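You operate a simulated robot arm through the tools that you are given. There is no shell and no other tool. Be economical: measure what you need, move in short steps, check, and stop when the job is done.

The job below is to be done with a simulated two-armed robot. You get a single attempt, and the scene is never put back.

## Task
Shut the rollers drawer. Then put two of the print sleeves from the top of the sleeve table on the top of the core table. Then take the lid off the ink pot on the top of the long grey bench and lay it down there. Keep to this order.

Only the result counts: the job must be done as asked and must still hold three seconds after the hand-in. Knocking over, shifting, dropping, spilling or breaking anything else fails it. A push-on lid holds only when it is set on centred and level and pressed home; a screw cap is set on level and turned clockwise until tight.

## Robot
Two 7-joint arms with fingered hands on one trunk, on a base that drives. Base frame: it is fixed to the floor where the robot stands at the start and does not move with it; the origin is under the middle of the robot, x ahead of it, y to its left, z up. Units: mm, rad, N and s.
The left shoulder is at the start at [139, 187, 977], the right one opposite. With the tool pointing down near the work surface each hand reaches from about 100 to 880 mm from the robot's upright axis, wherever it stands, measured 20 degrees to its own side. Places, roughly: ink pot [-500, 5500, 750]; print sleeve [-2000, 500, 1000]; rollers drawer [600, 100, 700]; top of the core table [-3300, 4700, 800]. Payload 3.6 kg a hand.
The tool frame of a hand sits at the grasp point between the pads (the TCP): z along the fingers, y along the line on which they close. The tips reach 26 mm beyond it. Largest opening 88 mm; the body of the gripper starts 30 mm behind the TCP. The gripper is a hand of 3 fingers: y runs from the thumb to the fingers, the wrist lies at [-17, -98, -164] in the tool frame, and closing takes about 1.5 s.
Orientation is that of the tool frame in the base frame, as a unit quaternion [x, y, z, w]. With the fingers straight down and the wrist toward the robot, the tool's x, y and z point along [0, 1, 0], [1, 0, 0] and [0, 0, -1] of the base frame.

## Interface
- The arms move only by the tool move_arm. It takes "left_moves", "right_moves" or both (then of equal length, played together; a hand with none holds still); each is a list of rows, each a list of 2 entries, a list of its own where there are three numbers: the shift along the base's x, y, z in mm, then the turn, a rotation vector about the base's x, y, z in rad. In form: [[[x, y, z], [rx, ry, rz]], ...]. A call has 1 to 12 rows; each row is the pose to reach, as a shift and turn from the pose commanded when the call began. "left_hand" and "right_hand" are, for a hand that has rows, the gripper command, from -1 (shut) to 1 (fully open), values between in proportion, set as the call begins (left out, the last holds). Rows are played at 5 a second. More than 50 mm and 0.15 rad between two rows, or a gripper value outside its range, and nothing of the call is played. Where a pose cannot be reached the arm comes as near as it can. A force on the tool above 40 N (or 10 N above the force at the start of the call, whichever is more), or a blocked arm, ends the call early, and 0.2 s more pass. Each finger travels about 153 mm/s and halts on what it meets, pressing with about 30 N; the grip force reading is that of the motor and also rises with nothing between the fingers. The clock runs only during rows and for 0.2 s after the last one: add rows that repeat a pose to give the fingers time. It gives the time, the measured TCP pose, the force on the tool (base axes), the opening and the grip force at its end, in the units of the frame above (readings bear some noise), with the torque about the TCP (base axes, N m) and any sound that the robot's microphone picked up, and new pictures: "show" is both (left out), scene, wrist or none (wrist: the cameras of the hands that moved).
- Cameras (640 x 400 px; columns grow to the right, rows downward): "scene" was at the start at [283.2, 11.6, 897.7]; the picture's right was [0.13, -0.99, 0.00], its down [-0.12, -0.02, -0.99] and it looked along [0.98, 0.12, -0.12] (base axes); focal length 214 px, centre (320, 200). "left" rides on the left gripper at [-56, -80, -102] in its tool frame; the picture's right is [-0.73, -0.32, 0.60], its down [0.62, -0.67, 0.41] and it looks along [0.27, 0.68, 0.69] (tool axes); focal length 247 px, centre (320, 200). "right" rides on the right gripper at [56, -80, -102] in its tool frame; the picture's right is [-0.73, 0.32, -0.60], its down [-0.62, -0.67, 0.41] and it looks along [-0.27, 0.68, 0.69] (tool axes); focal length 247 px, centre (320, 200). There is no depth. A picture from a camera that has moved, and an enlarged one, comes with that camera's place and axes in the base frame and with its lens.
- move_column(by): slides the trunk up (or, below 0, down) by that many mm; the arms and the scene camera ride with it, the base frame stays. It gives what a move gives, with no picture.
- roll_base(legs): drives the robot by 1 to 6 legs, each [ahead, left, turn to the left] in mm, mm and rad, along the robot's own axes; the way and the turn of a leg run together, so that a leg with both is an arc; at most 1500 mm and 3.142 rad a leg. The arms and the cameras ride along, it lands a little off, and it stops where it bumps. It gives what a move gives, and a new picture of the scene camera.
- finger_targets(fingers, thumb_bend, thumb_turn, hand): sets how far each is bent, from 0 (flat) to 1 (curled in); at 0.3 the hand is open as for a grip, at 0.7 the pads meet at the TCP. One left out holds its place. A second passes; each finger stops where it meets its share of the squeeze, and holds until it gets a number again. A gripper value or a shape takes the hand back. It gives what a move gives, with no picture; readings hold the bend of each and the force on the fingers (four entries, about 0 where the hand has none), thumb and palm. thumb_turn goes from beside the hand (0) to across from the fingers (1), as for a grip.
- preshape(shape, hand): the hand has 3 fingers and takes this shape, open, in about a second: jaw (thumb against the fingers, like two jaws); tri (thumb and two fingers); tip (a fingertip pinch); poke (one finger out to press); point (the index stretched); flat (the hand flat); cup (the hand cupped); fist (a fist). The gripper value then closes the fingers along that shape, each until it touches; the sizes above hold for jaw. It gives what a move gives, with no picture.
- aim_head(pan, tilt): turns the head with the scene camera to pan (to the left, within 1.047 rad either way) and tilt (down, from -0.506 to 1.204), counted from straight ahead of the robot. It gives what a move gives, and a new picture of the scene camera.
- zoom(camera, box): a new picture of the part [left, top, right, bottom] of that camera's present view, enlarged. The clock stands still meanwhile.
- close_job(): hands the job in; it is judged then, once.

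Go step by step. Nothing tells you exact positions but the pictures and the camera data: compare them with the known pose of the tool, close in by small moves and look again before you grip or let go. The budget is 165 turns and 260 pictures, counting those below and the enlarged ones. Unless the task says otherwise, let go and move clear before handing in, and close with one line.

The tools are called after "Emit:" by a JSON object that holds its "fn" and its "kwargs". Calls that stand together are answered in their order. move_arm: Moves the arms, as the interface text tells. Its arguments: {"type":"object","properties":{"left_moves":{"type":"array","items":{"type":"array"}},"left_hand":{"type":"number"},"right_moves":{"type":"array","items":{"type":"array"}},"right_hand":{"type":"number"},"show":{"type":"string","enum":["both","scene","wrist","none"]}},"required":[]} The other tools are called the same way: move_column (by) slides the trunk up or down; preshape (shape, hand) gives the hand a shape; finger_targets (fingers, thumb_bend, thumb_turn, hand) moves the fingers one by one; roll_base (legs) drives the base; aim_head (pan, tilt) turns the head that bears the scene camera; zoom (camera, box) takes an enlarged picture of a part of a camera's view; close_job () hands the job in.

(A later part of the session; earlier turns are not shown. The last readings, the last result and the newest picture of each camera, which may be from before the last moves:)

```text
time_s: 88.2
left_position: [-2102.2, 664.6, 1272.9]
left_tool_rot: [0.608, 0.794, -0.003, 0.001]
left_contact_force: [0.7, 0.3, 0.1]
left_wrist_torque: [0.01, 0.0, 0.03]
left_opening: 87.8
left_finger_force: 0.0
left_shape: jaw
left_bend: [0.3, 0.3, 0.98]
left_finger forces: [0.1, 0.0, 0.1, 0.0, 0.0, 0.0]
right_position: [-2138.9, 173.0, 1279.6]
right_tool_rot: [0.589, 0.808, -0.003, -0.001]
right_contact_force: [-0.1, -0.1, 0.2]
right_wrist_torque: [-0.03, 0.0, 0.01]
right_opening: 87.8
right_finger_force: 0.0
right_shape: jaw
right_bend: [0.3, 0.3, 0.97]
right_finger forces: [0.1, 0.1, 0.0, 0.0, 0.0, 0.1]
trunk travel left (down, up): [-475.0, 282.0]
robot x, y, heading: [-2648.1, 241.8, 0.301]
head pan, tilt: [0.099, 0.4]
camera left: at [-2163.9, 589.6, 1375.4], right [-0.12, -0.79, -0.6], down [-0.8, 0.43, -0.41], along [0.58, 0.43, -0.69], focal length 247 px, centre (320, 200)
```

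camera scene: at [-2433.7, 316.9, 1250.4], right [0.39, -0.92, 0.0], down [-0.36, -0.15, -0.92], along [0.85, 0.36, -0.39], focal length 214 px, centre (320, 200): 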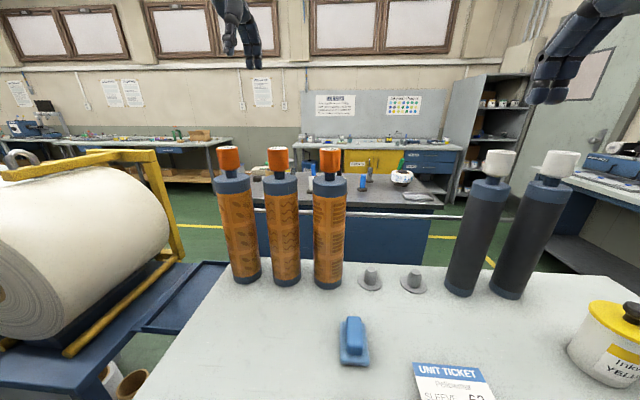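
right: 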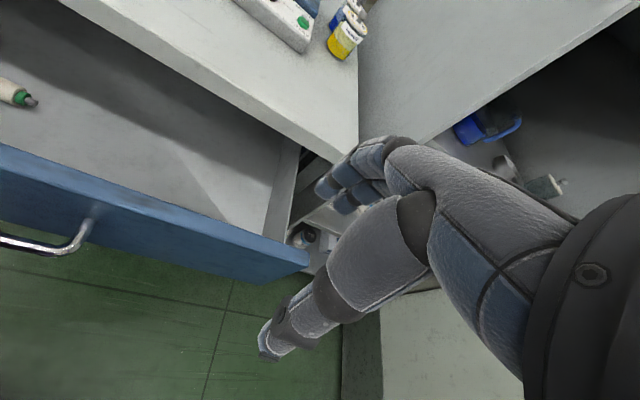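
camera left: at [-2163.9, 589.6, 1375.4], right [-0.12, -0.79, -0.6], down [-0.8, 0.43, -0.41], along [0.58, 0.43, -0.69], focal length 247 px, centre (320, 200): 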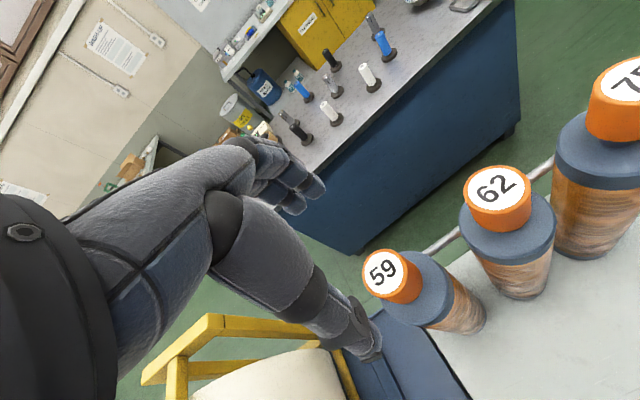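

Aligned within a few mm. Descending.

Emit:
{"fn": "move_arm", "kwargs": {"left_moves": [[[2, -2, -35], [0, 0, 0]], [[2, -2, -70], [0, 0, 0]], [[2, -2, -95], [0, 0, 0]], [[2, -2, -113], [0, 0, 0]], [[2, -2, -113], [0, 0, 0]]], "show": "both"}}

```text
time_s: 89.5
left_position: [-2100.1, 663.6, 1162.0]
left_tool_rot: [0.607, 0.795, 0.0, 0.001]
left_contact_force: [-0.1, -0.6, -0.4]
left_wrist_torque: [0.01, -0.01, 0.0]
left_opening: 87.8
left_finger_force: 0.0
left_shape: jaw
left_bend: [0.3, 0.3, 0.98]
left_finger forces: [0.0, 0.1, 0.1, 0.0, 0.1, 0.0]
right_position: [-2139.2, 171.5, 1278.8]
right_tool_rot: [0.589, 0.808, -0.002, -0.001]
right_contact_force: [-0.2, -1.0, 0.5]
right_wrist_torque: [0.01, 0.0, -0.03]
right_opening: 87.9
right_finger_force: 0.0
right_shape: jaw
right_bend: [0.3, 0.3, 0.97]
right_finger forces: [0.0, 0.0, 0.0, 0.0, 0.0, 0.0]
trunk travel left (down, up): [-475.0, 282.0]
robot x, y, heading: [-2651.9, 246.2, 0.3]
head pan, tilt: [0.099, 0.4]
camera scene: at [-2434.0, 317.5, 1250.4], right [0.39, -0.92, 0.0], down [-0.36, -0.15, -0.92], along [0.85, 0.36, -0.39], focal length 214 px, centre (320, 200)
camera left: at [-2162.9, 587.9, 1263.7], right [-0.12, -0.79, -0.6], down [-0.8, 0.43, -0.41], along [0.58, 0.43, -0.69], focal length 247 px, centre (320, 200)
```

scene: 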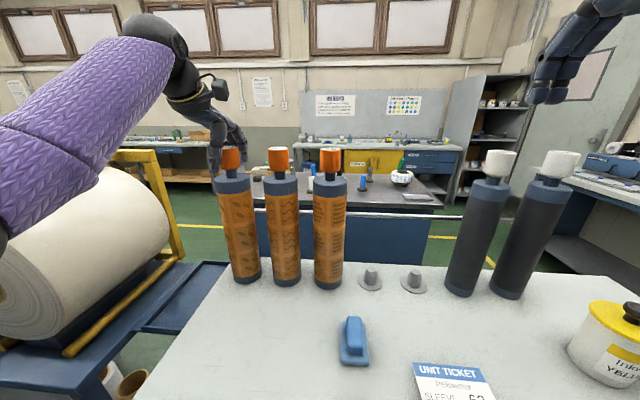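
left: 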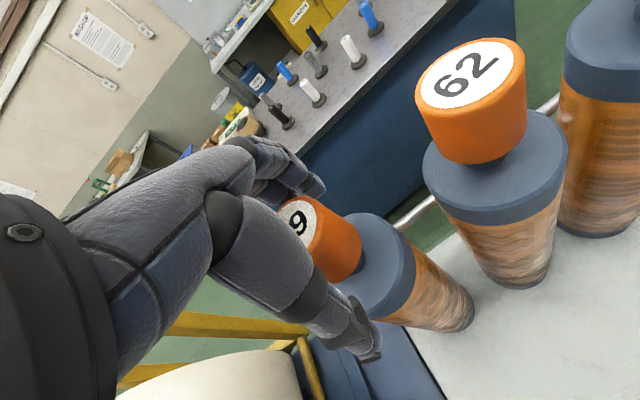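

Fingers and thumb straddle knob 59. A tiny shift, then close.

Emit:
{"fn": "move_arm", "kwargs": {"left_moves": [[[1, -5, -5], [0, 0, 0]], [[1, -5, -5], [0, 0, 0]]], "show": "none"}}

Emit:
{"fn": "move_arm", "kwargs": {"left_moves": [[[0, 0, 0], [0, 0, 0]], [[0, 0, 0], [0, 0, 0]], [[0, 0, 0], [0, 0, 0]], [[0, 0, 0], [0, 0, 0]], [[0, 0, 0], [0, 0, 0]], [[0, 0, 0], [0, 0, 0]], [[0, 0, 0], [0, 0, 0]], [[0, 0, 0], [0, 0, 0]], [[0, 0, 0], [0, 0, 0]]], "left_hand": -1, "show": "both"}}

```text
time_s: 90.0
left_position: [-2100.5, 658.5, 1155.9]
left_tool_rot: [0.608, 0.794, -0.002, 0.002]
left_contact_force: [0.2, 0.3, 0.3]
left_wrist_torque: [-0.02, 0.03, 0.02]
left_opening: 88.0
left_finger_force: 0.1
left_shape: jaw
left_bend: [0.3, 0.3, 0.98]
left_finger forces: [0.0, 0.0, 0.0, 0.1, 0.1, 0.0]
right_position: [-2140.0, 172.5, 1279.9]
right_tool_rot: [0.589, 0.808, -0.002, -0.001]
right_contact_force: [0.1, -0.7, 0.2]
right_wrist_torque: [0.02, -0.02, -0.03]
right_opening: 87.7
right_finger_force: 0.1
right_shape: jaw
right_bend: [0.3, 0.3, 0.97]
right_finger forces: [0.0, 0.1, 0.0, 0.0, 0.1, 0.0]
trunk travel left (down, up): [-475.0, 282.0]
robot x, y, heading: [-2647.1, 241.4, 0.294]
head pan, tilt: [0.099, 0.4]
```

```text
time_s: 92.0
left_position: [-2099.2, 657.4, 1156.3]
left_tool_rot: [0.608, 0.794, 0.0, 0.002]
left_contact_force: [0.8, 0.9, 1.8]
left_wrist_torque: [0.12, -0.01, -0.06]
left_opening: 29.8
left_finger_force: 30.3
left_shape: jaw
left_bend: [0.61, 0.66, 0.97]
left_finger forces: [3.3, 26.6, 0.1, 0.0, 29.0, 0.0]
right_position: [-2139.6, 172.5, 1279.0]
right_tool_rot: [0.589, 0.808, -0.003, -0.001]
right_contact_force: [0.2, 0.2, -0.3]
right_wrist_torque: [0.0, 0.01, 0.01]
right_opening: 87.7
right_finger_force: 0.1
right_shape: jaw
right_bend: [0.3, 0.3, 0.97]
right_finger forces: [0.0, 0.0, 0.0, 0.0, 0.0, 0.1]
trunk travel left (down, up): [-475.0, 282.0]
robot x, y, heading: [-2646.4, 238.9, 0.303]
head pan, tilt: [0.099, 0.4]
camera scene: at [-2434.1, 317.6, 1250.4], right [0.39, -0.92, 0.0], down [-0.36, -0.15, -0.92], along [0.85, 0.36, -0.39], focal length 214 px, centre (320, 200)
camera left: at [-2162.0, 582.8, 1259.3], right [-0.12, -0.79, -0.6], down [-0.8, 0.43, -0.41], along [0.58, 0.43, -0.69], focal length 247 px, centre (320, 200)
```

scene: 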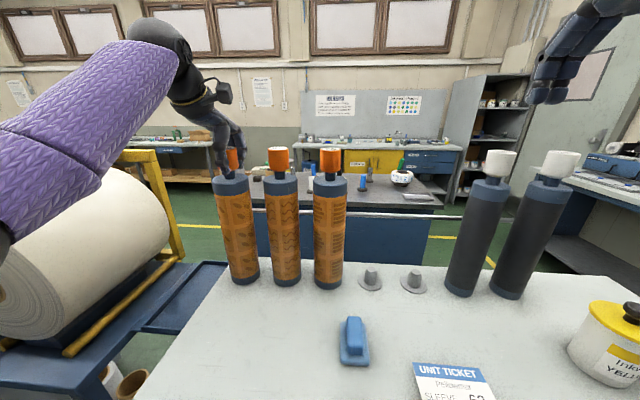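
left: 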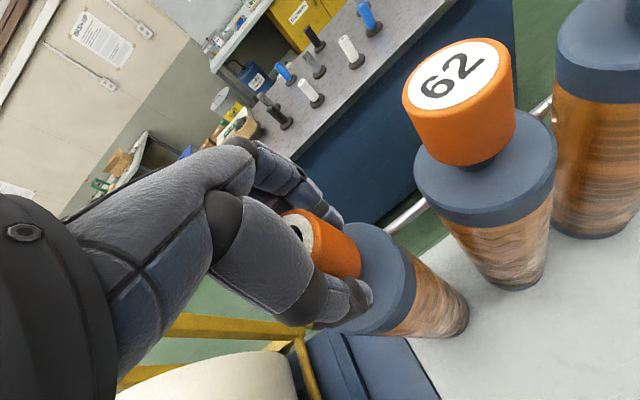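

Grip holds but the knob sits toward one finger. I'll reopen, shift 8 mm toward the knob's centre and regrip.

Emit:
{"fn": "move_arm", "kwargs": {"left_moves": [[[0, 0, 0], [0, 0, 0]], [[0, 0, 0], [0, 0, 0]], [[0, 0, 0], [0, 0, 0]], [[1, -4, 0], [0, 0, 0]], [[2, -8, 0], [0, 0, 0]], [[2, -8, 0], [0, 0, 0]]], "left_hand": 1, "show": "none"}}

Emit:
{"fn": "move_arm", "kwargs": {"left_moves": [[[0, 0, 0], [0, 0, 0]], [[0, 0, 0], [0, 0, 0]], [[0, 0, 0], [0, 0, 0]], [[0, 0, 0], [0, 0, 0]], [[0, 0, 0], [0, 0, 0]], [[0, 0, 0], [0, 0, 0]], [[0, 0, 0], [0, 0, 0]], [[0, 0, 0], [0, 0, 0]], [[0, 0, 0], [0, 0, 0]]], "left_hand": -1, "show": "wrist"}}

```text
time_s: 93.5
left_position: [-2097.0, 650.0, 1156.7]
left_tool_rot: [0.608, 0.794, -0.002, 0.001]
left_contact_force: [-0.6, 0.0, 0.2]
left_wrist_torque: [0.01, -0.01, -0.01]
left_opening: 87.6
left_finger_force: 0.0
left_shape: jaw
left_bend: [0.3, 0.3, 0.98]
left_finger forces: [0.1, 0.0, 0.1, 0.0, 0.1, 0.0]
right_position: [-2138.4, 172.7, 1279.1]
right_tool_rot: [0.589, 0.808, -0.002, -0.001]
right_contact_force: [0.3, -0.6, -0.3]
right_wrist_torque: [-0.01, 0.02, -0.03]
right_opening: 87.6
right_finger_force: 0.1
right_shape: jaw
right_bend: [0.3, 0.3, 0.97]
right_finger forces: [0.0, 0.0, 0.0, 0.0, 0.0, 0.0]
trunk travel left (down, up): [-475.0, 282.0]
robot x, y, heading: [-2648.2, 244.9, 0.297]
head pan, tilt: [0.099, 0.4]
```

```text
time_s: 95.5
left_position: [-2096.6, 649.5, 1157.9]
left_tool_rot: [0.608, 0.794, -0.002, 0.001]
left_contact_force: [0.5, 0.3, 0.0]
left_wrist_torque: [0.12, -0.01, -0.06]
left_opening: 23.7
left_finger_force: 30.1
left_shape: jaw
left_bend: [0.62, 0.72, 0.97]
left_finger forces: [0.0, 26.1, 0.0, 0.0, 25.6, 0.0]
right_position: [-2139.7, 171.3, 1278.6]
right_tool_rot: [0.589, 0.808, -0.002, 0.0]
right_contact_force: [0.5, -0.7, 0.3]
right_wrist_torque: [0.01, -0.01, 0.0]
right_opening: 87.6
right_finger_force: 0.2
right_shape: jaw
right_bend: [0.3, 0.3, 0.97]
right_finger forces: [0.1, 0.0, 0.1, 0.0, 0.0, 0.1]
trunk travel left (down, up): [-475.0, 282.0]
robot x, y, heading: [-2651.3, 242.0, 0.3]
head pan, tilt: [0.099, 0.4]
camera left: at [-2159.1, 574.8, 1259.3], right [-0.12, -0.79, -0.6], down [-0.8, 0.43, -0.41], along [0.58, 0.43, -0.69], focal length 247 px, centre (320, 200)
```

left: 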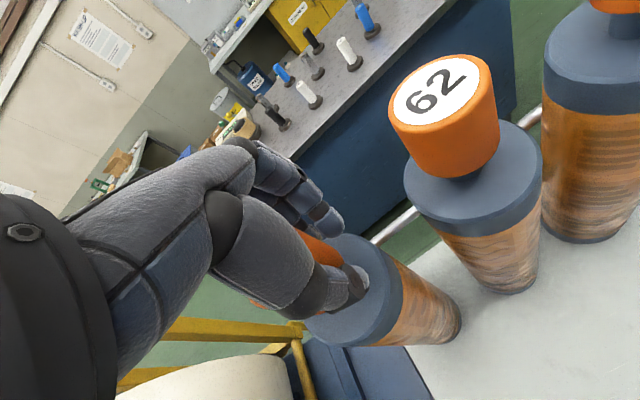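

Wrong way — the knob lies to the other side. Shift back 15 mm and regrip.

Emit:
{"fn": "move_arm", "kwargs": {"left_moves": [[[0, 0, 0], [0, 0, 0]], [[0, 0, 0], [0, 0, 0]], [[0, 0, 0], [0, 0, 0]], [[-2, 8, 0], [0, 0, 0]], [[-5, 16, 0], [0, 0, 0]], [[-5, 16, 0], [0, 0, 0]]], "left_hand": 1, "show": "none"}}

Emit:
{"fn": "move_arm", "kwargs": {"left_moves": [[[0, 0, 0], [0, 0, 0]], [[0, 0, 0], [0, 0, 0]], [[0, 0, 0], [0, 0, 0]], [[0, 0, 0], [0, 0, 0]], [[0, 0, 0], [0, 0, 0]], [[0, 0, 0], [0, 0, 0]], [[0, 0, 0], [0, 0, 0]], [[0, 0, 0], [0, 0, 0]], [[0, 0, 0], [0, 0, 0]]], "left_hand": -1, "show": "wrist"}}

```text
time_s: 96.8
left_position: [-2100.5, 664.2, 1158.6]
left_tool_rot: [0.608, 0.794, -0.001, 0.001]
left_contact_force: [-0.9, 0.3, 0.7]
left_wrist_torque: [-0.01, 0.0, 0.01]
left_opening: 87.8
left_finger_force: 0.0
left_shape: jaw
left_bend: [0.3, 0.3, 0.98]
left_finger forces: [0.1, 0.0, 0.0, 0.0, 0.0, 0.1]
right_position: [-2138.9, 172.4, 1279.1]
right_tool_rot: [0.589, 0.808, -0.003, -0.001]
right_contact_force: [-0.3, 0.6, 0.0]
right_wrist_torque: [-0.02, -0.03, 0.0]
right_opening: 87.7
right_finger_force: 0.1
right_shape: jaw
right_bend: [0.3, 0.3, 0.97]
right_finger forces: [0.0, 0.1, 0.0, 0.1, 0.1, 0.0]
trunk travel left (down, up): [-475.0, 282.0]
robot x, y, heading: [-2647.2, 243.1, 0.297]
head pan, tilt: [0.099, 0.4]
```

```text
time_s: 98.8
left_position: [-2100.9, 663.9, 1157.9]
left_tool_rot: [0.608, 0.794, -0.001, 0.001]
left_contact_force: [0.9, 0.4, 4.3]
left_wrist_torque: [0.16, -0.12, -0.04]
left_opening: 30.0
left_finger_force: 29.9
left_shape: jaw
left_bend: [0.63, 0.64, 0.99]
left_finger forces: [4.9, 26.7, 0.0, 0.1, 29.6, 0.0]
right_position: [-2139.3, 171.3, 1278.6]
right_tool_rot: [0.589, 0.808, -0.002, -0.001]
right_contact_force: [-0.6, 0.1, 0.3]
right_wrist_torque: [0.0, -0.01, 0.0]
right_opening: 87.7
right_finger_force: 0.1
right_shape: jaw
right_bend: [0.3, 0.3, 0.97]
right_finger forces: [0.0, 0.0, 0.0, 0.0, 0.1, 0.0]
trunk travel left (down, up): [-475.0, 282.0]
robot x, y, heading: [-2653.4, 240.2, 0.3]
head pan, tilt: [0.099, 0.4]
camera left: at [-2163.2, 590.1, 1260.4], right [-0.12, -0.79, -0.6], down [-0.8, 0.43, -0.41], along [0.58, 0.43, -0.69], focal length 247 px, centre (320, 200)
```

left: 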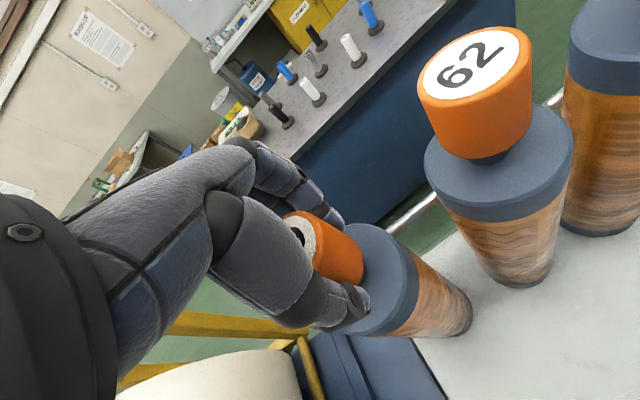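

Both fingers are now evenly bent around the knob and their tips are under it. Lifting slowly.

Emit:
{"fn": "move_arm", "kwargs": {"left_moves": [[[0, 0, 10], [0, 0, 0]], [[0, 0, 20], [0, 0, 0]], [[0, 0, 35], [0, 0, 0]], [[0, 0, 55], [0, 0, 0]], [[0, 0, 80], [0, 0, 0]], [[0, 0, 80], [0, 0, 0]]], "show": "both"}}

```text
time_s: 100.2
left_position: [-2102.2, 664.4, 1235.4]
left_tool_rot: [0.608, 0.794, -0.002, 0.001]
left_contact_force: [-0.3, 0.6, -3.3]
left_wrist_torque: [0.0, -0.01, -0.02]
left_opening: 29.7
left_finger_force: 30.0
left_shape: jaw
left_bend: [0.63, 0.64, 0.98]
left_finger forces: [7.1, 22.3, 0.0, 0.1, 28.6, 0.1]
right_position: [-2138.8, 173.0, 1279.3]
right_tool_rot: [0.589, 0.808, -0.003, -0.001]
right_contact_force: [0.3, -0.4, -0.1]
right_wrist_torque: [-0.02, 0.01, 0.02]
right_opening: 87.9
right_finger_force: 0.1
right_shape: jaw
right_bend: [0.3, 0.3, 0.97]
right_finger forces: [0.0, 0.0, 0.0, 0.0, 0.1, 0.0]
trunk travel left (down, up): [-475.0, 282.0]
robot x, y, heading: [-2651.1, 239.1, 0.299]
head pan, tilt: [0.099, 0.4]
camera scene: at [-2433.6, 317.9, 1250.2], right [0.39, -0.92, 0.0], down [-0.36, -0.15, -0.92], along [0.85, 0.36, -0.39], focal length 214 px, centre (320, 200)
camera left: at [-2163.6, 589.7, 1338.4], right [-0.12, -0.79, -0.6], down [-0.81, 0.43, -0.41], along [0.58, 0.43, -0.69], focal length 247 px, centre (320, 200)
```

scene: 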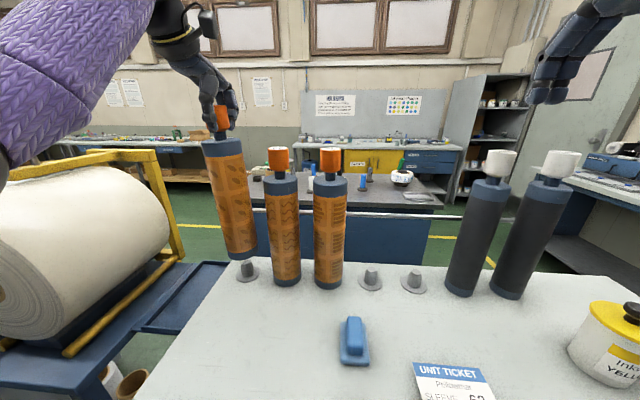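
left: 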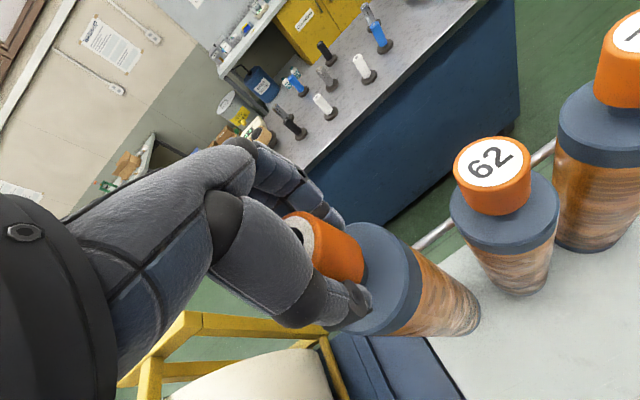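

Sleeve 59 is off its peg and hangs safely (about 0.3 kg). I'll lift it further and back, raise the trunk so it clears the paper roll, then slide left so that the right hand can take sleeve 75.

Emit:
{"fn": "move_arm", "kwargs": {"left_moves": [[[0, 0, 45], [0, 0, 0]], [[0, 0, 90], [0, 0, 0]], [[-30, 10, 110], [0, 0, 0]], [[-65, 5, 110], [0, 0, 0]], [[-100, 0, 110], [0, 0, 0]], [[-135, -8, 110], [0, 0, 0]], [[-135, -8, 110], [0, 0, 0]]], "show": "none"}}

Emit:
{"fn": "move_column", "kwargs": {"by": 250}}

Emit:
{"fn": "roll_base", "kwargs": {"legs": [[0, 200, 0]]}}

Emit:
{"fn": "aim_head", "kwargs": {"pan": -0.2, "tilt": 0.7}}

Emit:
{"fn": "zoom", "kwargs": {"camera": "right", "box": [0, 0, 640, 400]}}

```text
time_s: 101.8
left_position: [-2238.0, 656.9, 1346.2]
left_tool_rot: [0.608, 0.794, -0.002, 0.0]
left_contact_force: [0.0, 0.5, -3.9]
left_wrist_torque: [-0.02, -0.02, 0.01]
left_opening: 29.5
left_finger_force: 29.9
left_shape: jaw
left_bend: [0.63, 0.64, 0.98]
left_finger forces: [7.6, 22.6, 0.0, 0.1, 28.7, 0.0]
right_position: [-2138.5, 172.8, 1278.4]
right_tool_rot: [0.59, 0.807, -0.003, -0.002]
right_contact_force: [0.4, 0.4, -0.1]
right_wrist_torque: [0.02, 0.0, 0.03]
right_opening: 87.8
right_finger_force: 0.0
right_shape: jaw
right_bend: [0.3, 0.3, 0.97]
right_finger forces: [0.0, 0.0, 0.0, 0.0, 0.0, 0.0]
trunk travel left (down, up): [-475.0, 282.0]
robot x, y, heading: [-2649.4, 241.9, 0.295]
head pan, tilt: [0.099, 0.4]
```

```text
time_s: 104.4
left_position: [-2236.3, 659.0, 1595.7]
left_tool_rot: [0.608, 0.794, -0.002, 0.001]
left_contact_force: [0.3, -0.4, -3.1]
left_wrist_torque: [0.03, -0.01, -0.01]
left_opening: 29.5
left_finger_force: 30.1
left_shape: jaw
left_bend: [0.63, 0.64, 0.98]
left_finger forces: [7.8, 22.6, 0.0, 0.0, 28.7, 0.0]
right_position: [-2139.5, 173.6, 1528.4]
right_tool_rot: [0.589, 0.808, -0.003, -0.001]
right_contact_force: [0.1, 0.3, -0.5]
right_wrist_torque: [0.01, -0.01, -0.02]
right_opening: 87.8
right_finger_force: 0.1
right_shape: jaw
right_bend: [0.3, 0.3, 0.97]
right_finger forces: [0.1, 0.1, 0.0, 0.1, 0.1, 0.0]
trunk travel left (down, up): [-725.0, 32.0]
robot x, y, heading: [-2652.3, 242.4, 0.296]
head pan, tilt: [0.099, 0.4]
```

```text
time_s: 106.0
left_position: [-2292.6, 841.7, 1595.7]
left_tool_rot: [0.608, 0.794, -0.002, 0.0]
left_contact_force: [-0.9, 0.3, -3.0]
left_wrist_torque: [0.03, -0.04, -0.02]
left_opening: 29.4
left_finger_force: 29.8
left_shape: jaw
left_bend: [0.63, 0.64, 0.98]
left_finger forces: [7.9, 22.2, 0.0, 0.0, 28.5, 0.1]
right_position: [-2196.2, 355.0, 1528.6]
right_tool_rot: [0.588, 0.809, -0.003, 0.0]
right_contact_force: [0.6, 0.9, -0.3]
right_wrist_torque: [-0.01, 0.0, 0.03]
right_opening: 87.6
right_finger_force: 0.0
right_shape: jaw
right_bend: [0.3, 0.3, 0.97]
right_finger forces: [0.0, 0.0, 0.0, 0.0, 0.0, 0.0]
trunk travel left (down, up): [-725.0, 32.0]
robot x, y, heading: [-2708.4, 424.6, 0.303]
head pan, tilt: [0.099, 0.4]
camera scene: at [-2496.8, 499.9, 1504.3], right [0.39, -0.92, 0.0], down [-0.36, -0.15, -0.92], along [0.85, 0.36, -0.39], focal length 214 px, centre (320, 200)
```

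scene: 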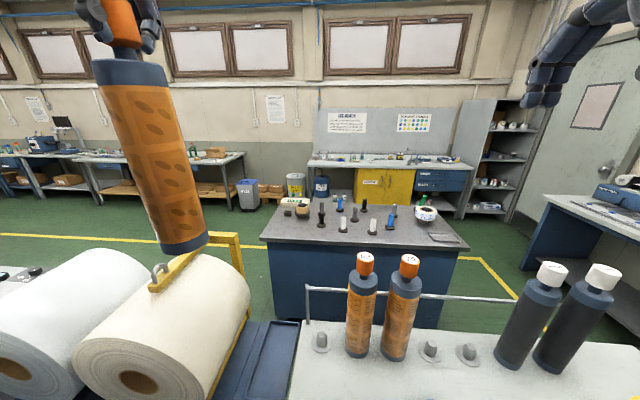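

```text
time_s: 106.8
left_position: [-2293.5, 843.7, 1596.1]
left_tool_rot: [0.608, 0.794, -0.002, 0.001]
left_contact_force: [-0.7, 0.0, -2.7]
left_wrist_torque: [-0.03, -0.02, -0.01]
left_opening: 29.4
left_finger_force: 29.3
left_shape: jaw
left_bend: [0.63, 0.64, 0.98]
left_finger forces: [7.9, 22.4, 0.0, 0.0, 28.5, 0.0]
right_position: [-2196.9, 358.2, 1529.7]
right_tool_rot: [0.589, 0.808, -0.003, 0.0]
right_contact_force: [0.0, 1.1, 0.1]
right_wrist_torque: [-0.02, -0.01, 0.01]
right_opening: 87.6
right_finger_force: 0.2
right_shape: jaw
right_bend: [0.3, 0.3, 0.97]
right_finger forces: [0.0, 0.0, 0.0, 0.1, 0.1, 0.0]
trunk travel left (down, up): [-725.0, 32.0]
robot x, y, heading: [-2707.8, 423.3, 0.3]
head pan, tilt: [-0.201, 0.7]
camera scene: at [-2498.3, 474.8, 1477.5], right [0.1, -1.0, 0.0], down [-0.64, -0.06, -0.77], along [0.76, 0.08, -0.64], focal length 214 px, centre (320, 200)
```

scene: 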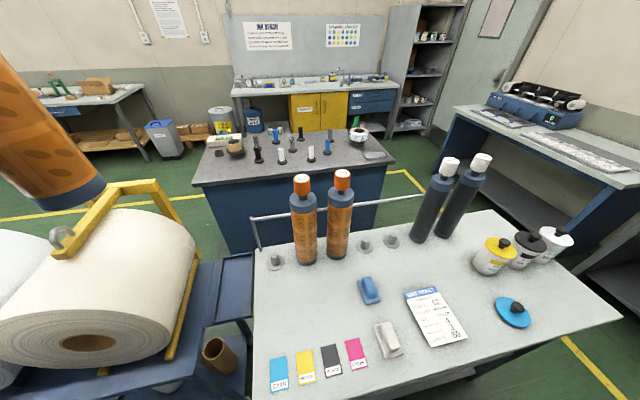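

```text
1.00 times, centred on (320, 200) of right (not enlarged: the box is as wide or as high as the picture)
camera zoom: at [-2288.1, 388.4, 1631.6], right [0.53, -0.6, 0.6], down [-0.45, -0.8, -0.41], along [0.72, -0.05, -0.69], focal length 247 px, centre (320, 200)
```

zoom: 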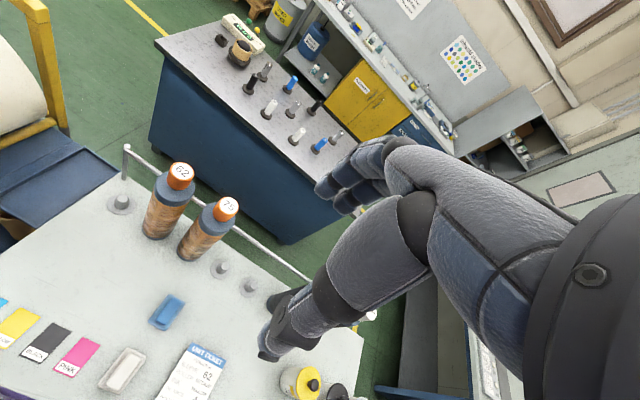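

Knob 75 is at about (-2037,464). Moving the right hand over it, staying above.

Emit:
{"fn": "move_arm", "kwargs": {"right_moves": [[[22, 15, -30], [0, 0, 0]], [[44, 30, -60], [0, 0, 0]], [[66, 45, -90], [0, 0, 0]], [[88, 60, -120], [0, 0, 0]], [[110, 75, -150], [0, 0, 0]], [[130, 88, -180], [0, 0, 0]], [[150, 100, -210], [0, 0, 0]], [[160, 106, -250], [0, 0, 0]], [[160, 106, -250], [0, 0, 0]]], "right_hand": 1, "show": "both"}}

```text
time_s: 108.8
left_position: [-2294.2, 841.9, 1596.7]
left_tool_rot: [0.608, 0.794, -0.001, 0.001]
left_contact_force: [1.2, 0.7, -3.0]
left_wrist_torque: [0.0, -0.02, -0.02]
left_opening: 29.5
left_finger_force: 29.7
left_shape: jaw
left_bend: [0.63, 0.64, 0.98]
left_finger forces: [7.8, 22.3, 0.0, 0.0, 28.4, 0.1]
right_position: [-2036.7, 463.8, 1276.8]
right_tool_rot: [0.589, 0.808, -0.003, -0.001]
right_contact_force: [0.7, 1.0, 0.0]
right_wrist_torque: [-0.01, 0.01, 0.03]
right_opening: 87.7
right_finger_force: 0.1
right_shape: jaw
right_bend: [0.3, 0.3, 0.97]
right_finger forces: [0.0, 0.1, 0.0, 0.0, 0.0, 0.1]
trunk travel left (down, up): [-725.0, 32.0]
robot x, y, heading: [-2708.8, 423.0, 0.294]
head pan, tilt: [-0.201, 0.7]
camera scene: at [-2498.2, 473.3, 1477.5], right [0.1, -1.0, 0.0], down [-0.64, -0.06, -0.76], along [0.76, 0.08, -0.64], focal length 214 px, centre (320, 200)
camera right: at [-2128.7, 493.3, 1379.8], right [0.53, -0.6, 0.6], down [-0.44, -0.8, -0.41], along [0.72, -0.05, -0.69], focal length 247 px, centre (320, 200)
```

scene: 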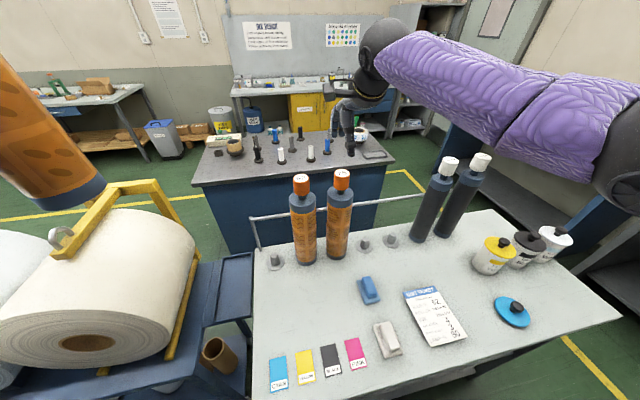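
right: 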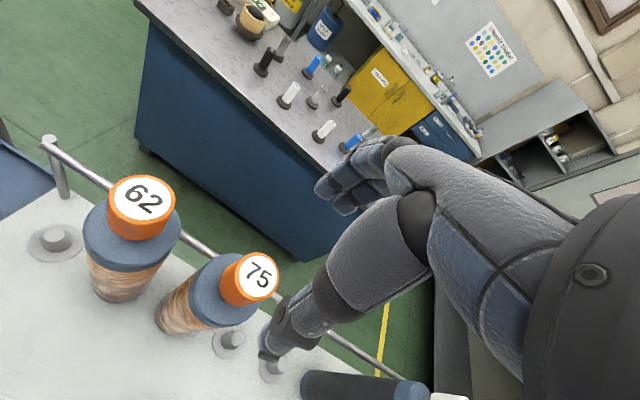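

Aligned with knob 75. Descending and gripping.

Emit:
{"fn": "move_arm", "kwargs": {"right_moves": [[[0, 2, -35], [0, 0, 0]], [[0, 2, -70], [0, 0, 0]], [[0, 2, -100], [0, 0, 0]], [[0, 2, -119], [0, 0, 0]], [[0, 2, -119], [0, 0, 0]]], "show": "wrist"}}

```text
time_s: 110.0
left_position: [-2293.7, 842.1, 1596.6]
left_tool_rot: [0.608, 0.794, -0.002, 0.001]
left_contact_force: [-0.5, 0.4, -2.8]
left_wrist_torque: [0.02, -0.02, -0.03]
left_opening: 29.5
left_finger_force: 30.0
left_shape: jaw
left_bend: [0.63, 0.64, 0.98]
left_finger forces: [7.9, 22.3, 0.0, 0.1, 28.4, 0.0]
right_position: [-2035.3, 466.6, 1159.4]
right_tool_rot: [0.589, 0.808, -0.002, 0.001]
right_contact_force: [0.2, 0.1, 0.0]
right_wrist_torque: [-0.04, 0.0, -0.02]
right_opening: 87.7
right_finger_force: 0.1
right_shape: jaw
right_bend: [0.3, 0.3, 0.97]
right_finger forces: [0.1, 0.0, 0.0, 0.1, 0.0, 0.1]
trunk travel left (down, up): [-725.0, 32.0]
robot x, y, heading: [-2703.9, 428.3, 0.296]
head pan, tilt: [-0.201, 0.7]
camera right: at [-2128.8, 496.0, 1262.0], right [0.53, -0.6, 0.6], down [-0.44, -0.8, -0.41], along [0.72, -0.05, -0.69], focal length 247 px, centre (320, 200)
```

right: 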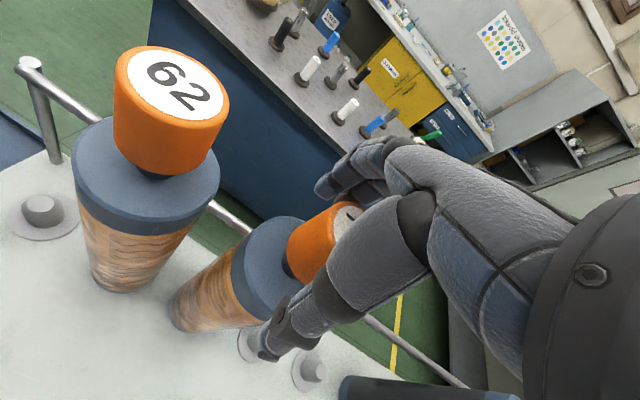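

Emit:
{"fn": "move_arm", "kwargs": {"right_moves": [[[0, 0, 0], [0, 0, 0]], [[0, 0, 0], [0, 0, 0]], [[0, 0, 0], [0, 0, 0]], [[0, 0, 0], [0, 0, 0]], [[0, 0, 0], [0, 0, 0]], [[0, 0, 0], [0, 0, 0]], [[0, 0, 0], [0, 0, 0]], [[0, 0, 0], [0, 0, 0]], [[0, 0, 0], [0, 0, 0]]], "right_hand": -1, "show": "wrist"}}

```text
time_s: 112.0
left_position: [-2293.3, 842.2, 1596.9]
left_tool_rot: [0.608, 0.794, -0.001, 0.001]
left_contact_force: [0.1, -1.1, -2.7]
left_wrist_torque: [-0.04, 0.02, 0.01]
left_opening: 29.6
left_finger_force: 30.0
left_shape: jaw
left_bend: [0.63, 0.64, 0.98]
left_finger forces: [7.8, 22.3, 0.1, 0.0, 28.4, 0.1]
right_position: [-2037.7, 467.5, 1160.5]
right_tool_rot: [0.589, 0.808, -0.003, -0.001]
right_contact_force: [1.4, -0.8, 2.1]
right_wrist_torque: [-0.11, -0.06, 0.03]
right_opening: 29.8
right_finger_force: 30.2
right_shape: jaw
right_bend: [0.62, 0.65, 0.97]
right_finger forces: [2.9, 27.4, 0.0, 0.0, 29.3, 0.0]
trunk travel left (down, up): [-725.0, 32.0]
robot x, y, heading: [-2709.2, 425.5, 0.3]
head pan, tilt: [-0.201, 0.7]
camera right: at [-2128.8, 496.2, 1262.3], right [0.53, -0.6, 0.6], down [-0.44, -0.8, -0.41], along [0.72, -0.05, -0.69], focal length 247 px, centre (320, 200)
```

right: 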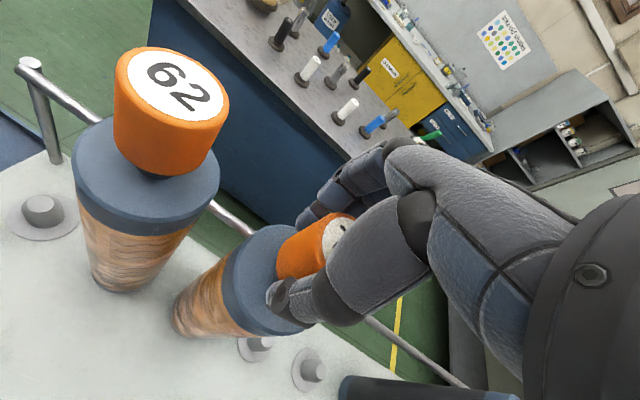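

Gripped like the first. Lifting straight up, then back toward me.

Emit:
{"fn": "move_arm", "kwargs": {"right_moves": [[[0, 0, 12], [0, 0, 0]], [[0, 0, 30], [0, 0, 0]], [[0, 0, 60], [0, 0, 0]], [[0, 0, 100], [0, 0, 0]], [[0, 0, 145], [0, 0, 0]], [[0, 0, 190], [0, 0, 0]], [[0, 0, 235], [0, 0, 0]], [[0, 0, 270], [0, 0, 0]], [[-40, -12, 290], [0, 0, 0]], [[-80, -24, 310], [0, 0, 0]], [[-120, -40, 330], [0, 0, 0]], [[-120, -40, 330], [0, 0, 0]]], "show": "scene"}}

```text
time_s: 114.6
left_position: [-2291.7, 841.5, 1595.4]
left_tool_rot: [0.608, 0.794, -0.001, 0.001]
left_contact_force: [0.8, 0.0, -3.4]
left_wrist_torque: [-0.01, -0.04, 0.0]
left_opening: 29.6
left_finger_force: 29.6
left_shape: jaw
left_bend: [0.63, 0.64, 0.98]
left_finger forces: [7.9, 22.5, 0.0, 0.0, 28.4, 0.0]
right_position: [-2154.7, 424.8, 1490.2]
right_tool_rot: [0.59, 0.807, -0.003, -0.001]
right_contact_force: [-0.4, -0.2, -4.0]
right_wrist_torque: [0.03, 0.0, 0.0]
right_opening: 29.7
right_finger_force: 30.0
right_shape: jaw
right_bend: [0.62, 0.65, 0.96]
right_finger forces: [6.3, 23.6, 0.0, 0.1, 29.3, 0.0]
trunk travel left (down, up): [-725.0, 32.0]
robot x, y, heading: [-2707.2, 425.2, 0.296]
head pan, tilt: [-0.201, 0.7]
camera scene: at [-2497.1, 472.9, 1477.3], right [0.1, -1.0, 0.0], down [-0.64, -0.06, -0.76], along [0.76, 0.08, -0.64], focal length 214 px, centre (320, 200)
```

scene: 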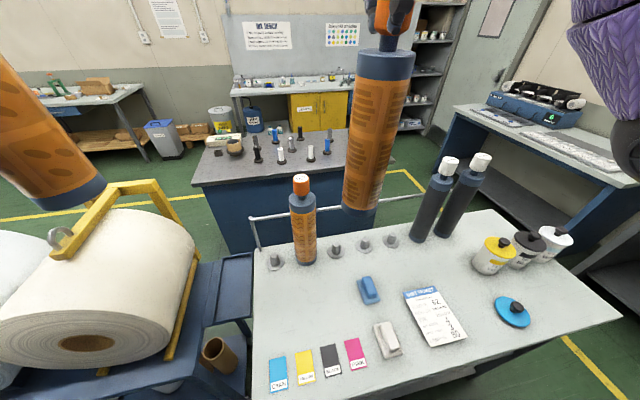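

Both sleeves are held. Backing off 200 mm and looking left along the rear aisle toward the core table.

Emit:
{"fn": "roll_base", "kwargs": {"legs": [[-200, 0, 0]]}}

Emit:
{"fn": "aim_head", "kwargs": {"pan": 1.04, "tilt": 0.3}}

```text
time_s: 116.2
left_position: [-2482.1, 786.1, 1595.7]
left_tool_rot: [0.607, 0.795, -0.002, 0.001]
left_contact_force: [-0.3, 0.6, -3.6]
left_wrist_torque: [0.0, -0.02, -0.04]
left_opening: 29.4
left_finger_force: 29.5
left_shape: jaw
left_bend: [0.63, 0.64, 0.98]
left_finger forces: [7.7, 22.6, 0.0, 0.0, 28.5, 0.0]
right_position: [-2343.1, 368.4, 1488.8]
right_tool_rot: [0.59, 0.808, -0.004, -0.001]
right_contact_force: [0.7, 0.0, -3.5]
right_wrist_torque: [0.03, -0.02, -0.01]
right_opening: 29.6
right_finger_force: 29.6
right_shape: jaw
right_bend: [0.62, 0.65, 0.96]
right_finger forces: [6.3, 23.8, 0.1, 0.0, 29.2, 0.1]
trunk travel left (down, up): [-725.0, 32.0]
robot x, y, heading: [-2899.8, 368.3, 0.303]
head pan, tilt: [-0.201, 0.7]
camera scene: at [-2686.4, 415.5, 1477.2], right [0.1, -0.99, 0.0], down [-0.64, -0.06, -0.76], along [0.76, 0.08, -0.65], focal length 214 px, centre (320, 200)
```

scene: 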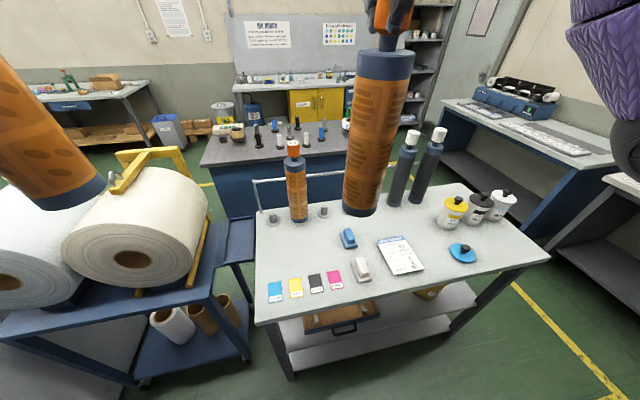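

```text
time_s: 117.6
left_position: [-2482.8, 784.0, 1596.1]
left_tool_rot: [0.607, 0.795, -0.001, 0.001]
left_contact_force: [0.8, -1.2, -3.7]
left_wrist_torque: [0.03, -0.04, 0.0]
left_opening: 29.9
left_finger_force: 29.9
left_shape: jaw
left_bend: [0.63, 0.64, 0.98]
left_finger forces: [7.8, 22.6, 0.0, 0.0, 28.5, 0.0]
right_position: [-2344.4, 368.5, 1488.6]
right_tool_rot: [0.59, 0.808, -0.004, -0.001]
right_contact_force: [-0.9, 0.8, -3.3]
right_wrist_torque: [0.02, -0.04, 0.03]
right_opening: 29.5
right_finger_force: 30.4
right_shape: jaw
right_bend: [0.62, 0.65, 0.96]
right_finger forces: [6.2, 23.8, 0.0, 0.0, 29.3, 0.0]
trunk travel left (down, up): [-725.0, 32.0]
robot x, y, heading: [-2897.0, 368.2, 0.306]
head pan, tilt: [1.04, 0.3]
camera scene: at [-2750.6, 497.8, 1513.5], right [0.97, -0.23, 0.0], down [-0.07, -0.29, -0.96], along [0.22, 0.93, -0.3], focal length 214 px, centre (320, 200)
```

scene: 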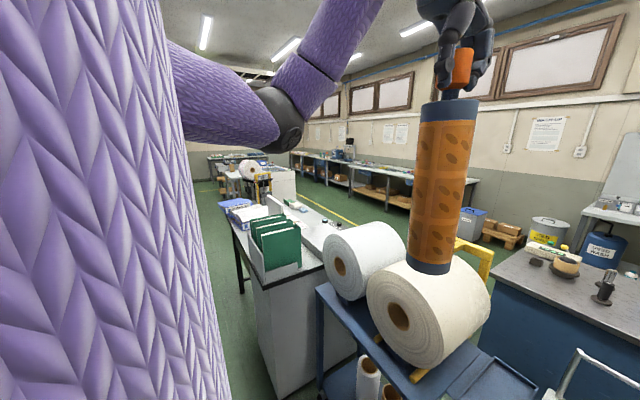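

The rear aisle seems open beyond the roll stand and a cabinet. I'll back 100 mm more and slide left 1000 mm.

Emit:
{"fn": "roll_base", "kwargs": {"legs": [[-100, 0, 0], [0, 1000, 0]]}}

Emit:
{"fn": "aim_head", "kwargs": {"pan": 1.04, "tilt": 0.6}}

```text
time_s: 123.5
left_position: [-2883.5, 1711.3, 1595.3]
left_tool_rot: [0.603, 0.798, -0.002, 0.001]
left_contact_force: [-0.2, 0.3, -4.0]
left_wrist_torque: [0.0, -0.03, 0.02]
left_opening: 29.7
left_finger_force: 30.1
left_shape: jaw
left_bend: [0.63, 0.64, 0.98]
left_finger forces: [7.9, 22.7, 0.1, 0.0, 28.5, 0.0]
right_position: [-2741.3, 1295.6, 1489.4]
right_tool_rot: [0.585, 0.811, -0.003, -0.002]
right_contact_force: [0.2, 0.3, -2.8]
right_wrist_torque: [0.0, -0.04, 0.0]
right_opening: 29.5
right_finger_force: 29.5
right_shape: jaw
right_bend: [0.62, 0.65, 0.96]
right_finger forces: [6.2, 23.9, 0.1, 0.0, 29.3, 0.1]
trunk travel left (down, up): [-725.0, 32.0]
robot x, y, heading: [-3295.7, 1289.0, 0.308]
head pan, tilt: [1.04, 0.3]
camera scene: at [-3148.5, 1421.0, 1513.6], right [0.98, -0.22, 0.0], down [-0.07, -0.29, -0.96], along [0.21, 0.93, -0.3], focal length 214 px, centre (320, 200)
```

scene: 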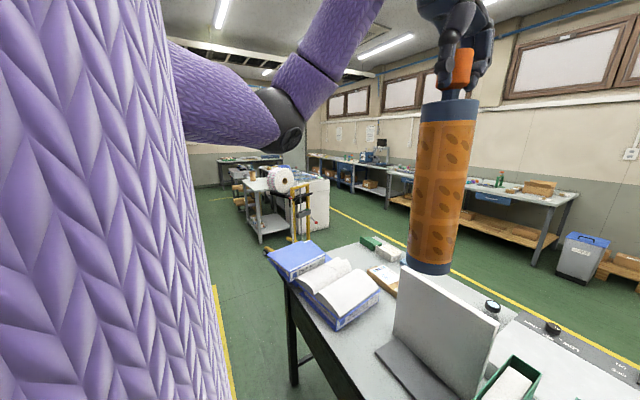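

```text
time_s: 124.3
left_position: [-2883.4, 1710.4, 1596.0]
left_tool_rot: [0.603, 0.798, -0.002, 0.001]
left_contact_force: [-0.1, 0.3, -3.7]
left_wrist_torque: [0.01, -0.07, 0.02]
left_opening: 29.7
left_finger_force: 30.4
left_shape: jaw
left_bend: [0.63, 0.64, 0.98]
left_finger forces: [7.8, 22.6, 0.0, 0.0, 28.4, 0.0]
right_position: [-2740.6, 1297.1, 1489.5]
right_tool_rot: [0.586, 0.811, -0.004, -0.001]
right_contact_force: [0.2, -0.2, -3.4]
right_wrist_torque: [0.02, -0.01, 0.03]
right_opening: 29.7
right_finger_force: 30.0
right_shape: jaw
right_bend: [0.62, 0.65, 0.96]
right_finger forces: [6.2, 23.9, 0.0, 0.0, 29.2, 0.0]
trunk travel left (down, up): [-725.0, 32.0]
robot x, y, heading: [-3292.1, 1289.9, 0.307]
head pan, tilt: [1.04, 0.6]
camera scene: at [-3149.8, 1416.6, 1486.1], right [0.98, -0.22, 0.0], down [-0.12, -0.55, -0.83], along [0.18, 0.81, -0.56], focal length 214 px, centre (320, 200)
```

scene: 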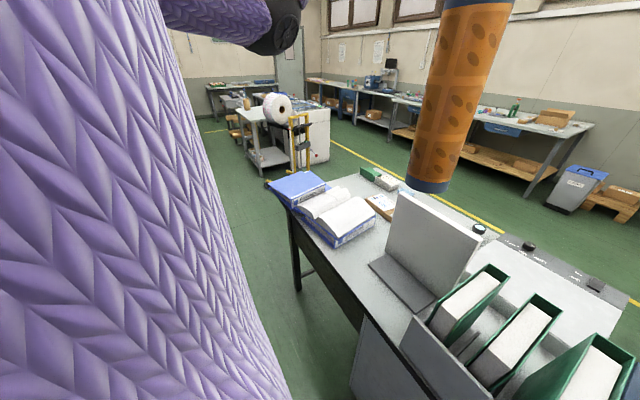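

Further on I see a small table with a roll stand and other tables; zoom to identify the core table.

Emit:
{"fn": "zoom", "kwargs": {"camera": "scene", "box": [190, 60, 350, 180]}}

```text
3.33 times, centred on (270, 120) of scene
camera zoom: at [-3149.8, 1416.6, 1486.1], right [0.98, -0.22, 0.0], down [-0.12, -0.55, -0.83], along [0.18, 0.81, -0.56], focal length 715 px, centre (487, 467)
```

zoom: 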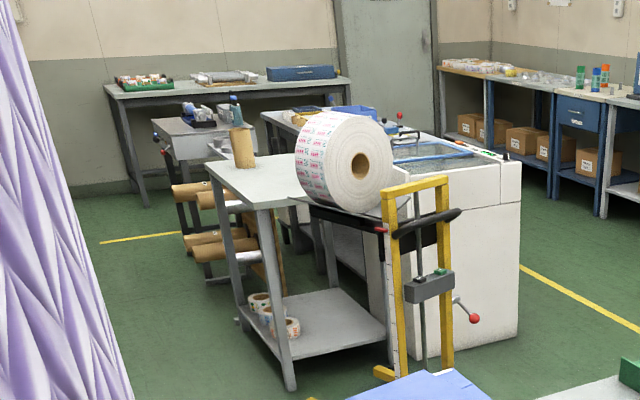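

That matches: the small grey table with a cardboard core standing on it, left side at n≈-1975 in room terms. I'll slide 1300 mm further and look again.

Emit:
{"fn": "roll_base", "kwargs": {"legs": [[0, 1300, -0.01]]}}

```text
time_s: 130.9
left_position: [-3282.8, 2955.3, 1596.5]
left_tool_rot: [0.604, 0.797, -0.002, 0.0]
left_contact_force: [0.3, 0.6, -3.6]
left_wrist_torque: [0.01, -0.03, 0.02]
left_opening: 29.2
left_finger_force: 30.4
left_shape: jaw
left_bend: [0.63, 0.64, 0.98]
left_finger forces: [7.9, 22.7, 0.0, 0.0, 28.6, 0.1]
right_position: [-3139.3, 2541.0, 1488.7]
right_tool_rot: [0.586, 0.811, -0.003, -0.002]
right_contact_force: [-1.1, 0.6, -3.0]
right_wrist_torque: [0.01, 0.02, -0.01]
right_opening: 29.7
right_finger_force: 30.0
right_shape: jaw
right_bend: [0.62, 0.65, 0.96]
right_finger forces: [6.1, 23.9, 0.0, 0.1, 29.2, 0.1]
trunk travel left (down, up): [-725.0, 32.0]
robot x, y, heading: [-3692.3, 2538.0, 0.308]
head pan, tilt: [1.04, 0.6]
camera scene: at [-3548.5, 2661.8, 1486.1], right [0.98, -0.22, 0.0], down [-0.12, -0.55, -0.82], along [0.18, 0.8, -0.57], focal length 214 px, centre (320, 200)
```

scene: 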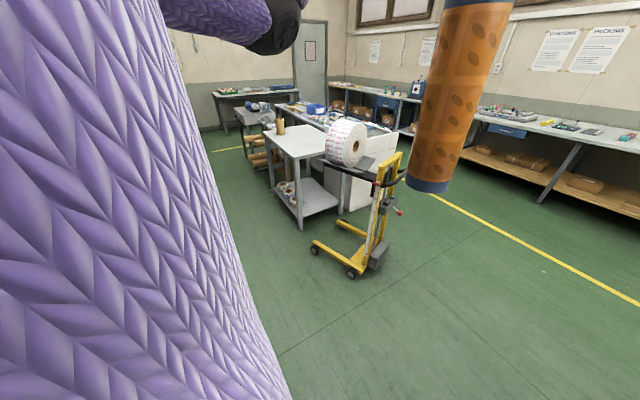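

The core table's left edge is at n≈-1975, a≈5050–5770, mostly empty, with a core near the far end and a lift truck at its right. I'll continue sliding left in two legs, coming slightly forward.

Emit:
{"fn": "roll_base", "kwargs": {"legs": [[80, 1100, -0.01], [0, 600, 0]]}}

Emit:
{"fn": "aim_head", "kwargs": {"pan": 0.15, "tilt": 0.7}}

```text
time_s: 135.9
left_position: [-3520.8, 3962.5, 1593.6]
left_tool_rot: [0.606, 0.796, -0.003, 0.0]
left_contact_force: [-0.8, 0.1, -2.6]
left_wrist_torque: [0.02, -0.03, -0.02]
left_opening: 29.4
left_finger_force: 30.5
left_shape: jaw
left_bend: [0.63, 0.64, 0.98]
left_finger forces: [7.9, 22.5, 0.0, 0.1, 28.2, 0.0]
right_position: [-3379.3, 3545.2, 1487.3]
right_tool_rot: [0.589, 0.808, -0.007, -0.002]
right_contact_force: [-0.6, -0.2, -2.9]
right_wrist_torque: [0.0, 0.01, -0.02]
right_opening: 29.5
right_finger_force: 29.9
right_shape: jaw
right_bend: [0.62, 0.66, 0.96]
right_finger forces: [6.9, 23.3, 0.0, 0.1, 29.2, 0.0]
trunk travel left (down, up): [-725.0, 32.0]
robot x, y, heading: [-3934.6, 3541.4, 0.312]
head pan, tilt: [1.04, 0.6]
stopped in leg 1: the robot was blocked; the commanded pose is now the measured one
camera scene: at [-3787.9, 3669.4, 1485.9], right [0.97, -0.22, 0.0], down [-0.13, -0.55, -0.82], along [0.18, 0.8, -0.57], focal length 214 px, centre (320, 200)
```

scene: 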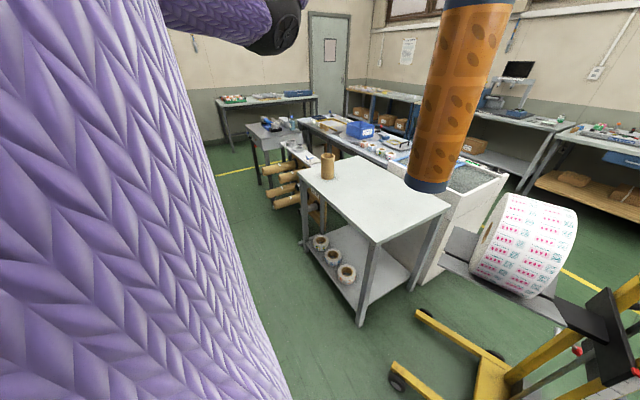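

```text
time_s: 137.1
left_position: [-3520.3, 3962.0, 1595.3]
left_tool_rot: [0.606, 0.796, -0.002, 0.001]
left_contact_force: [0.6, 0.1, -3.6]
left_wrist_torque: [0.02, -0.02, 0.02]
left_opening: 29.5
left_finger_force: 29.8
left_shape: jaw
left_bend: [0.63, 0.64, 0.98]
left_finger forces: [8.1, 22.3, 0.1, 0.0, 28.3, 0.0]
right_position: [-3379.4, 3545.3, 1488.2]
right_tool_rot: [0.588, 0.809, -0.004, -0.001]
right_contact_force: [-0.5, 0.6, -3.5]
right_wrist_torque: [0.0, -0.01, -0.01]
right_opening: 29.4
right_finger_force: 29.9
right_shape: jaw
right_bend: [0.62, 0.66, 0.96]
right_finger forces: [6.6, 23.5, 0.0, 0.0, 29.1, 0.1]
trunk travel left (down, up): [-725.0, 32.0]
robot x, y, heading: [-3932.0, 3542.6, 0.311]
head pan, tilt: [0.15, 0.7]
camera scene: at [-3731.4, 3620.3, 1477.4], right [0.44, -0.9, 0.0], down [-0.58, -0.28, -0.76], along [0.69, 0.34, -0.64], focal length 214 px, centre (320, 200)
```

scene: 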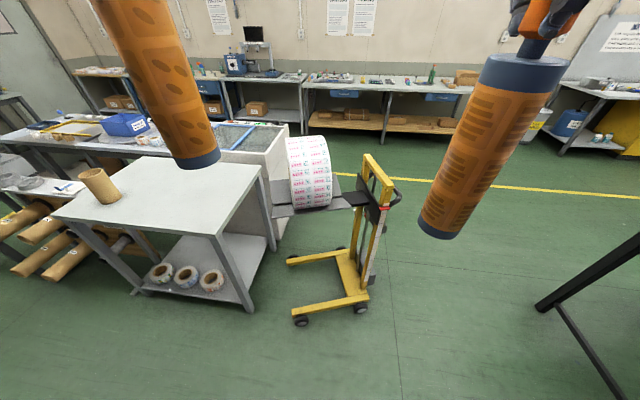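

I bumped something on the left/rear that I can't see behind my arm. I'll ease off to the right and forward and look down left.

Emit:
{"fn": "roll_base", "kwargs": {"legs": [[0, -150, 0], [150, 0, 0]]}}

Emit:
{"fn": "aim_head", "kwargs": {"pan": 1.04, "tilt": 1.0}}

```text
time_s: 139.5
left_position: [-3334.9, 3857.2, 1597.0]
left_tool_rot: [0.607, 0.794, -0.002, 0.001]
left_contact_force: [0.3, 0.1, -3.1]
left_wrist_torque: [0.01, -0.03, -0.03]
left_opening: 29.6
left_finger_force: 29.6
left_shape: jaw
left_bend: [0.64, 0.64, 0.98]
left_finger forces: [8.1, 22.7, 0.1, 0.0, 28.5, 0.1]
right_position: [-3194.7, 3441.3, 1489.9]
right_tool_rot: [0.589, 0.808, -0.004, -0.001]
right_contact_force: [-0.3, 0.0, -3.3]
right_wrist_torque: [0.04, -0.02, 0.0]
right_opening: 29.6
right_finger_force: 29.7
right_shape: jaw
right_bend: [0.62, 0.66, 0.96]
right_finger forces: [6.5, 23.6, 0.0, 0.0, 29.1, 0.0]
trunk travel left (down, up): [-725.0, 32.0]
robot x, y, heading: [-3746.9, 3440.6, 0.304]
head pan, tilt: [0.15, 0.7]
camera scene: at [-3547.2, 3517.8, 1477.8], right [0.44, -0.9, 0.0], down [-0.58, -0.28, -0.77], along [0.69, 0.33, -0.64], focal length 214 px, centre (320, 200)
```

scene: 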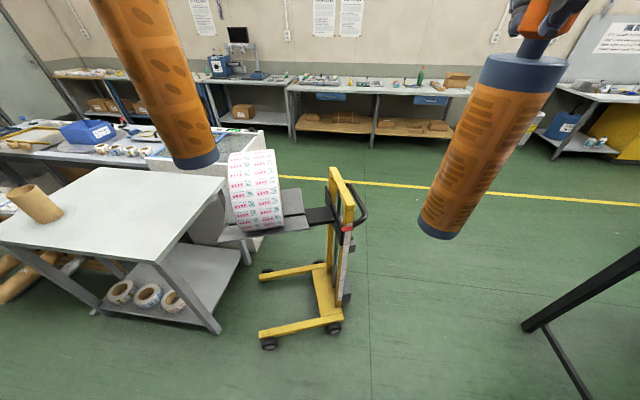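

```text
time_s: 140.7
left_position: [-3332.0, 3859.3, 1594.6]
left_tool_rot: [0.607, 0.795, -0.002, 0.0]
left_contact_force: [-0.8, -1.4, -3.1]
left_wrist_torque: [0.0, -0.03, 0.02]
left_opening: 29.5
left_finger_force: 29.9
left_shape: jaw
left_bend: [0.64, 0.64, 0.98]
left_finger forces: [8.2, 22.7, 0.0, 0.1, 28.5, 0.0]
right_position: [-3193.7, 3441.9, 1486.7]
right_tool_rot: [0.589, 0.808, -0.005, -0.002]
right_contact_force: [-0.1, 0.5, -3.0]
right_wrist_torque: [0.02, -0.05, 0.05]
right_opening: 29.3
right_finger_force: 29.8
right_shape: jaw
right_bend: [0.62, 0.66, 0.96]
right_finger forces: [6.5, 23.7, 0.0, 0.1, 29.0, 0.0]
trunk travel left (down, up): [-725.0, 32.0]
robot x, y, heading: [-3749.0, 3441.6, 0.301]
head pan, tilt: [1.04, 1.0]
camera scene: at [-3605.6, 3549.0, 1454.0], right [0.97, -0.23, 0.0], down [-0.19, -0.82, -0.54], along [0.12, 0.53, -0.84], focal length 214 px, centre (320, 200)
```

scene: 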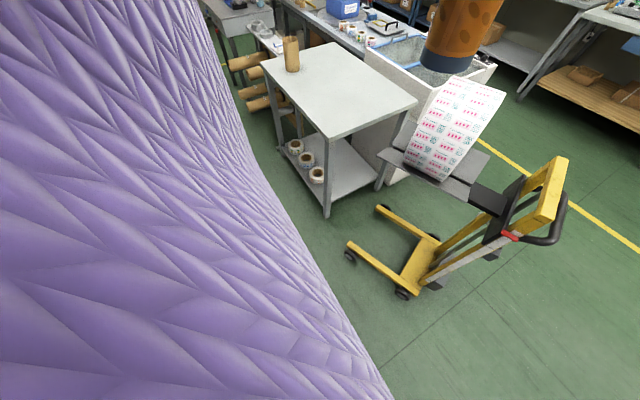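

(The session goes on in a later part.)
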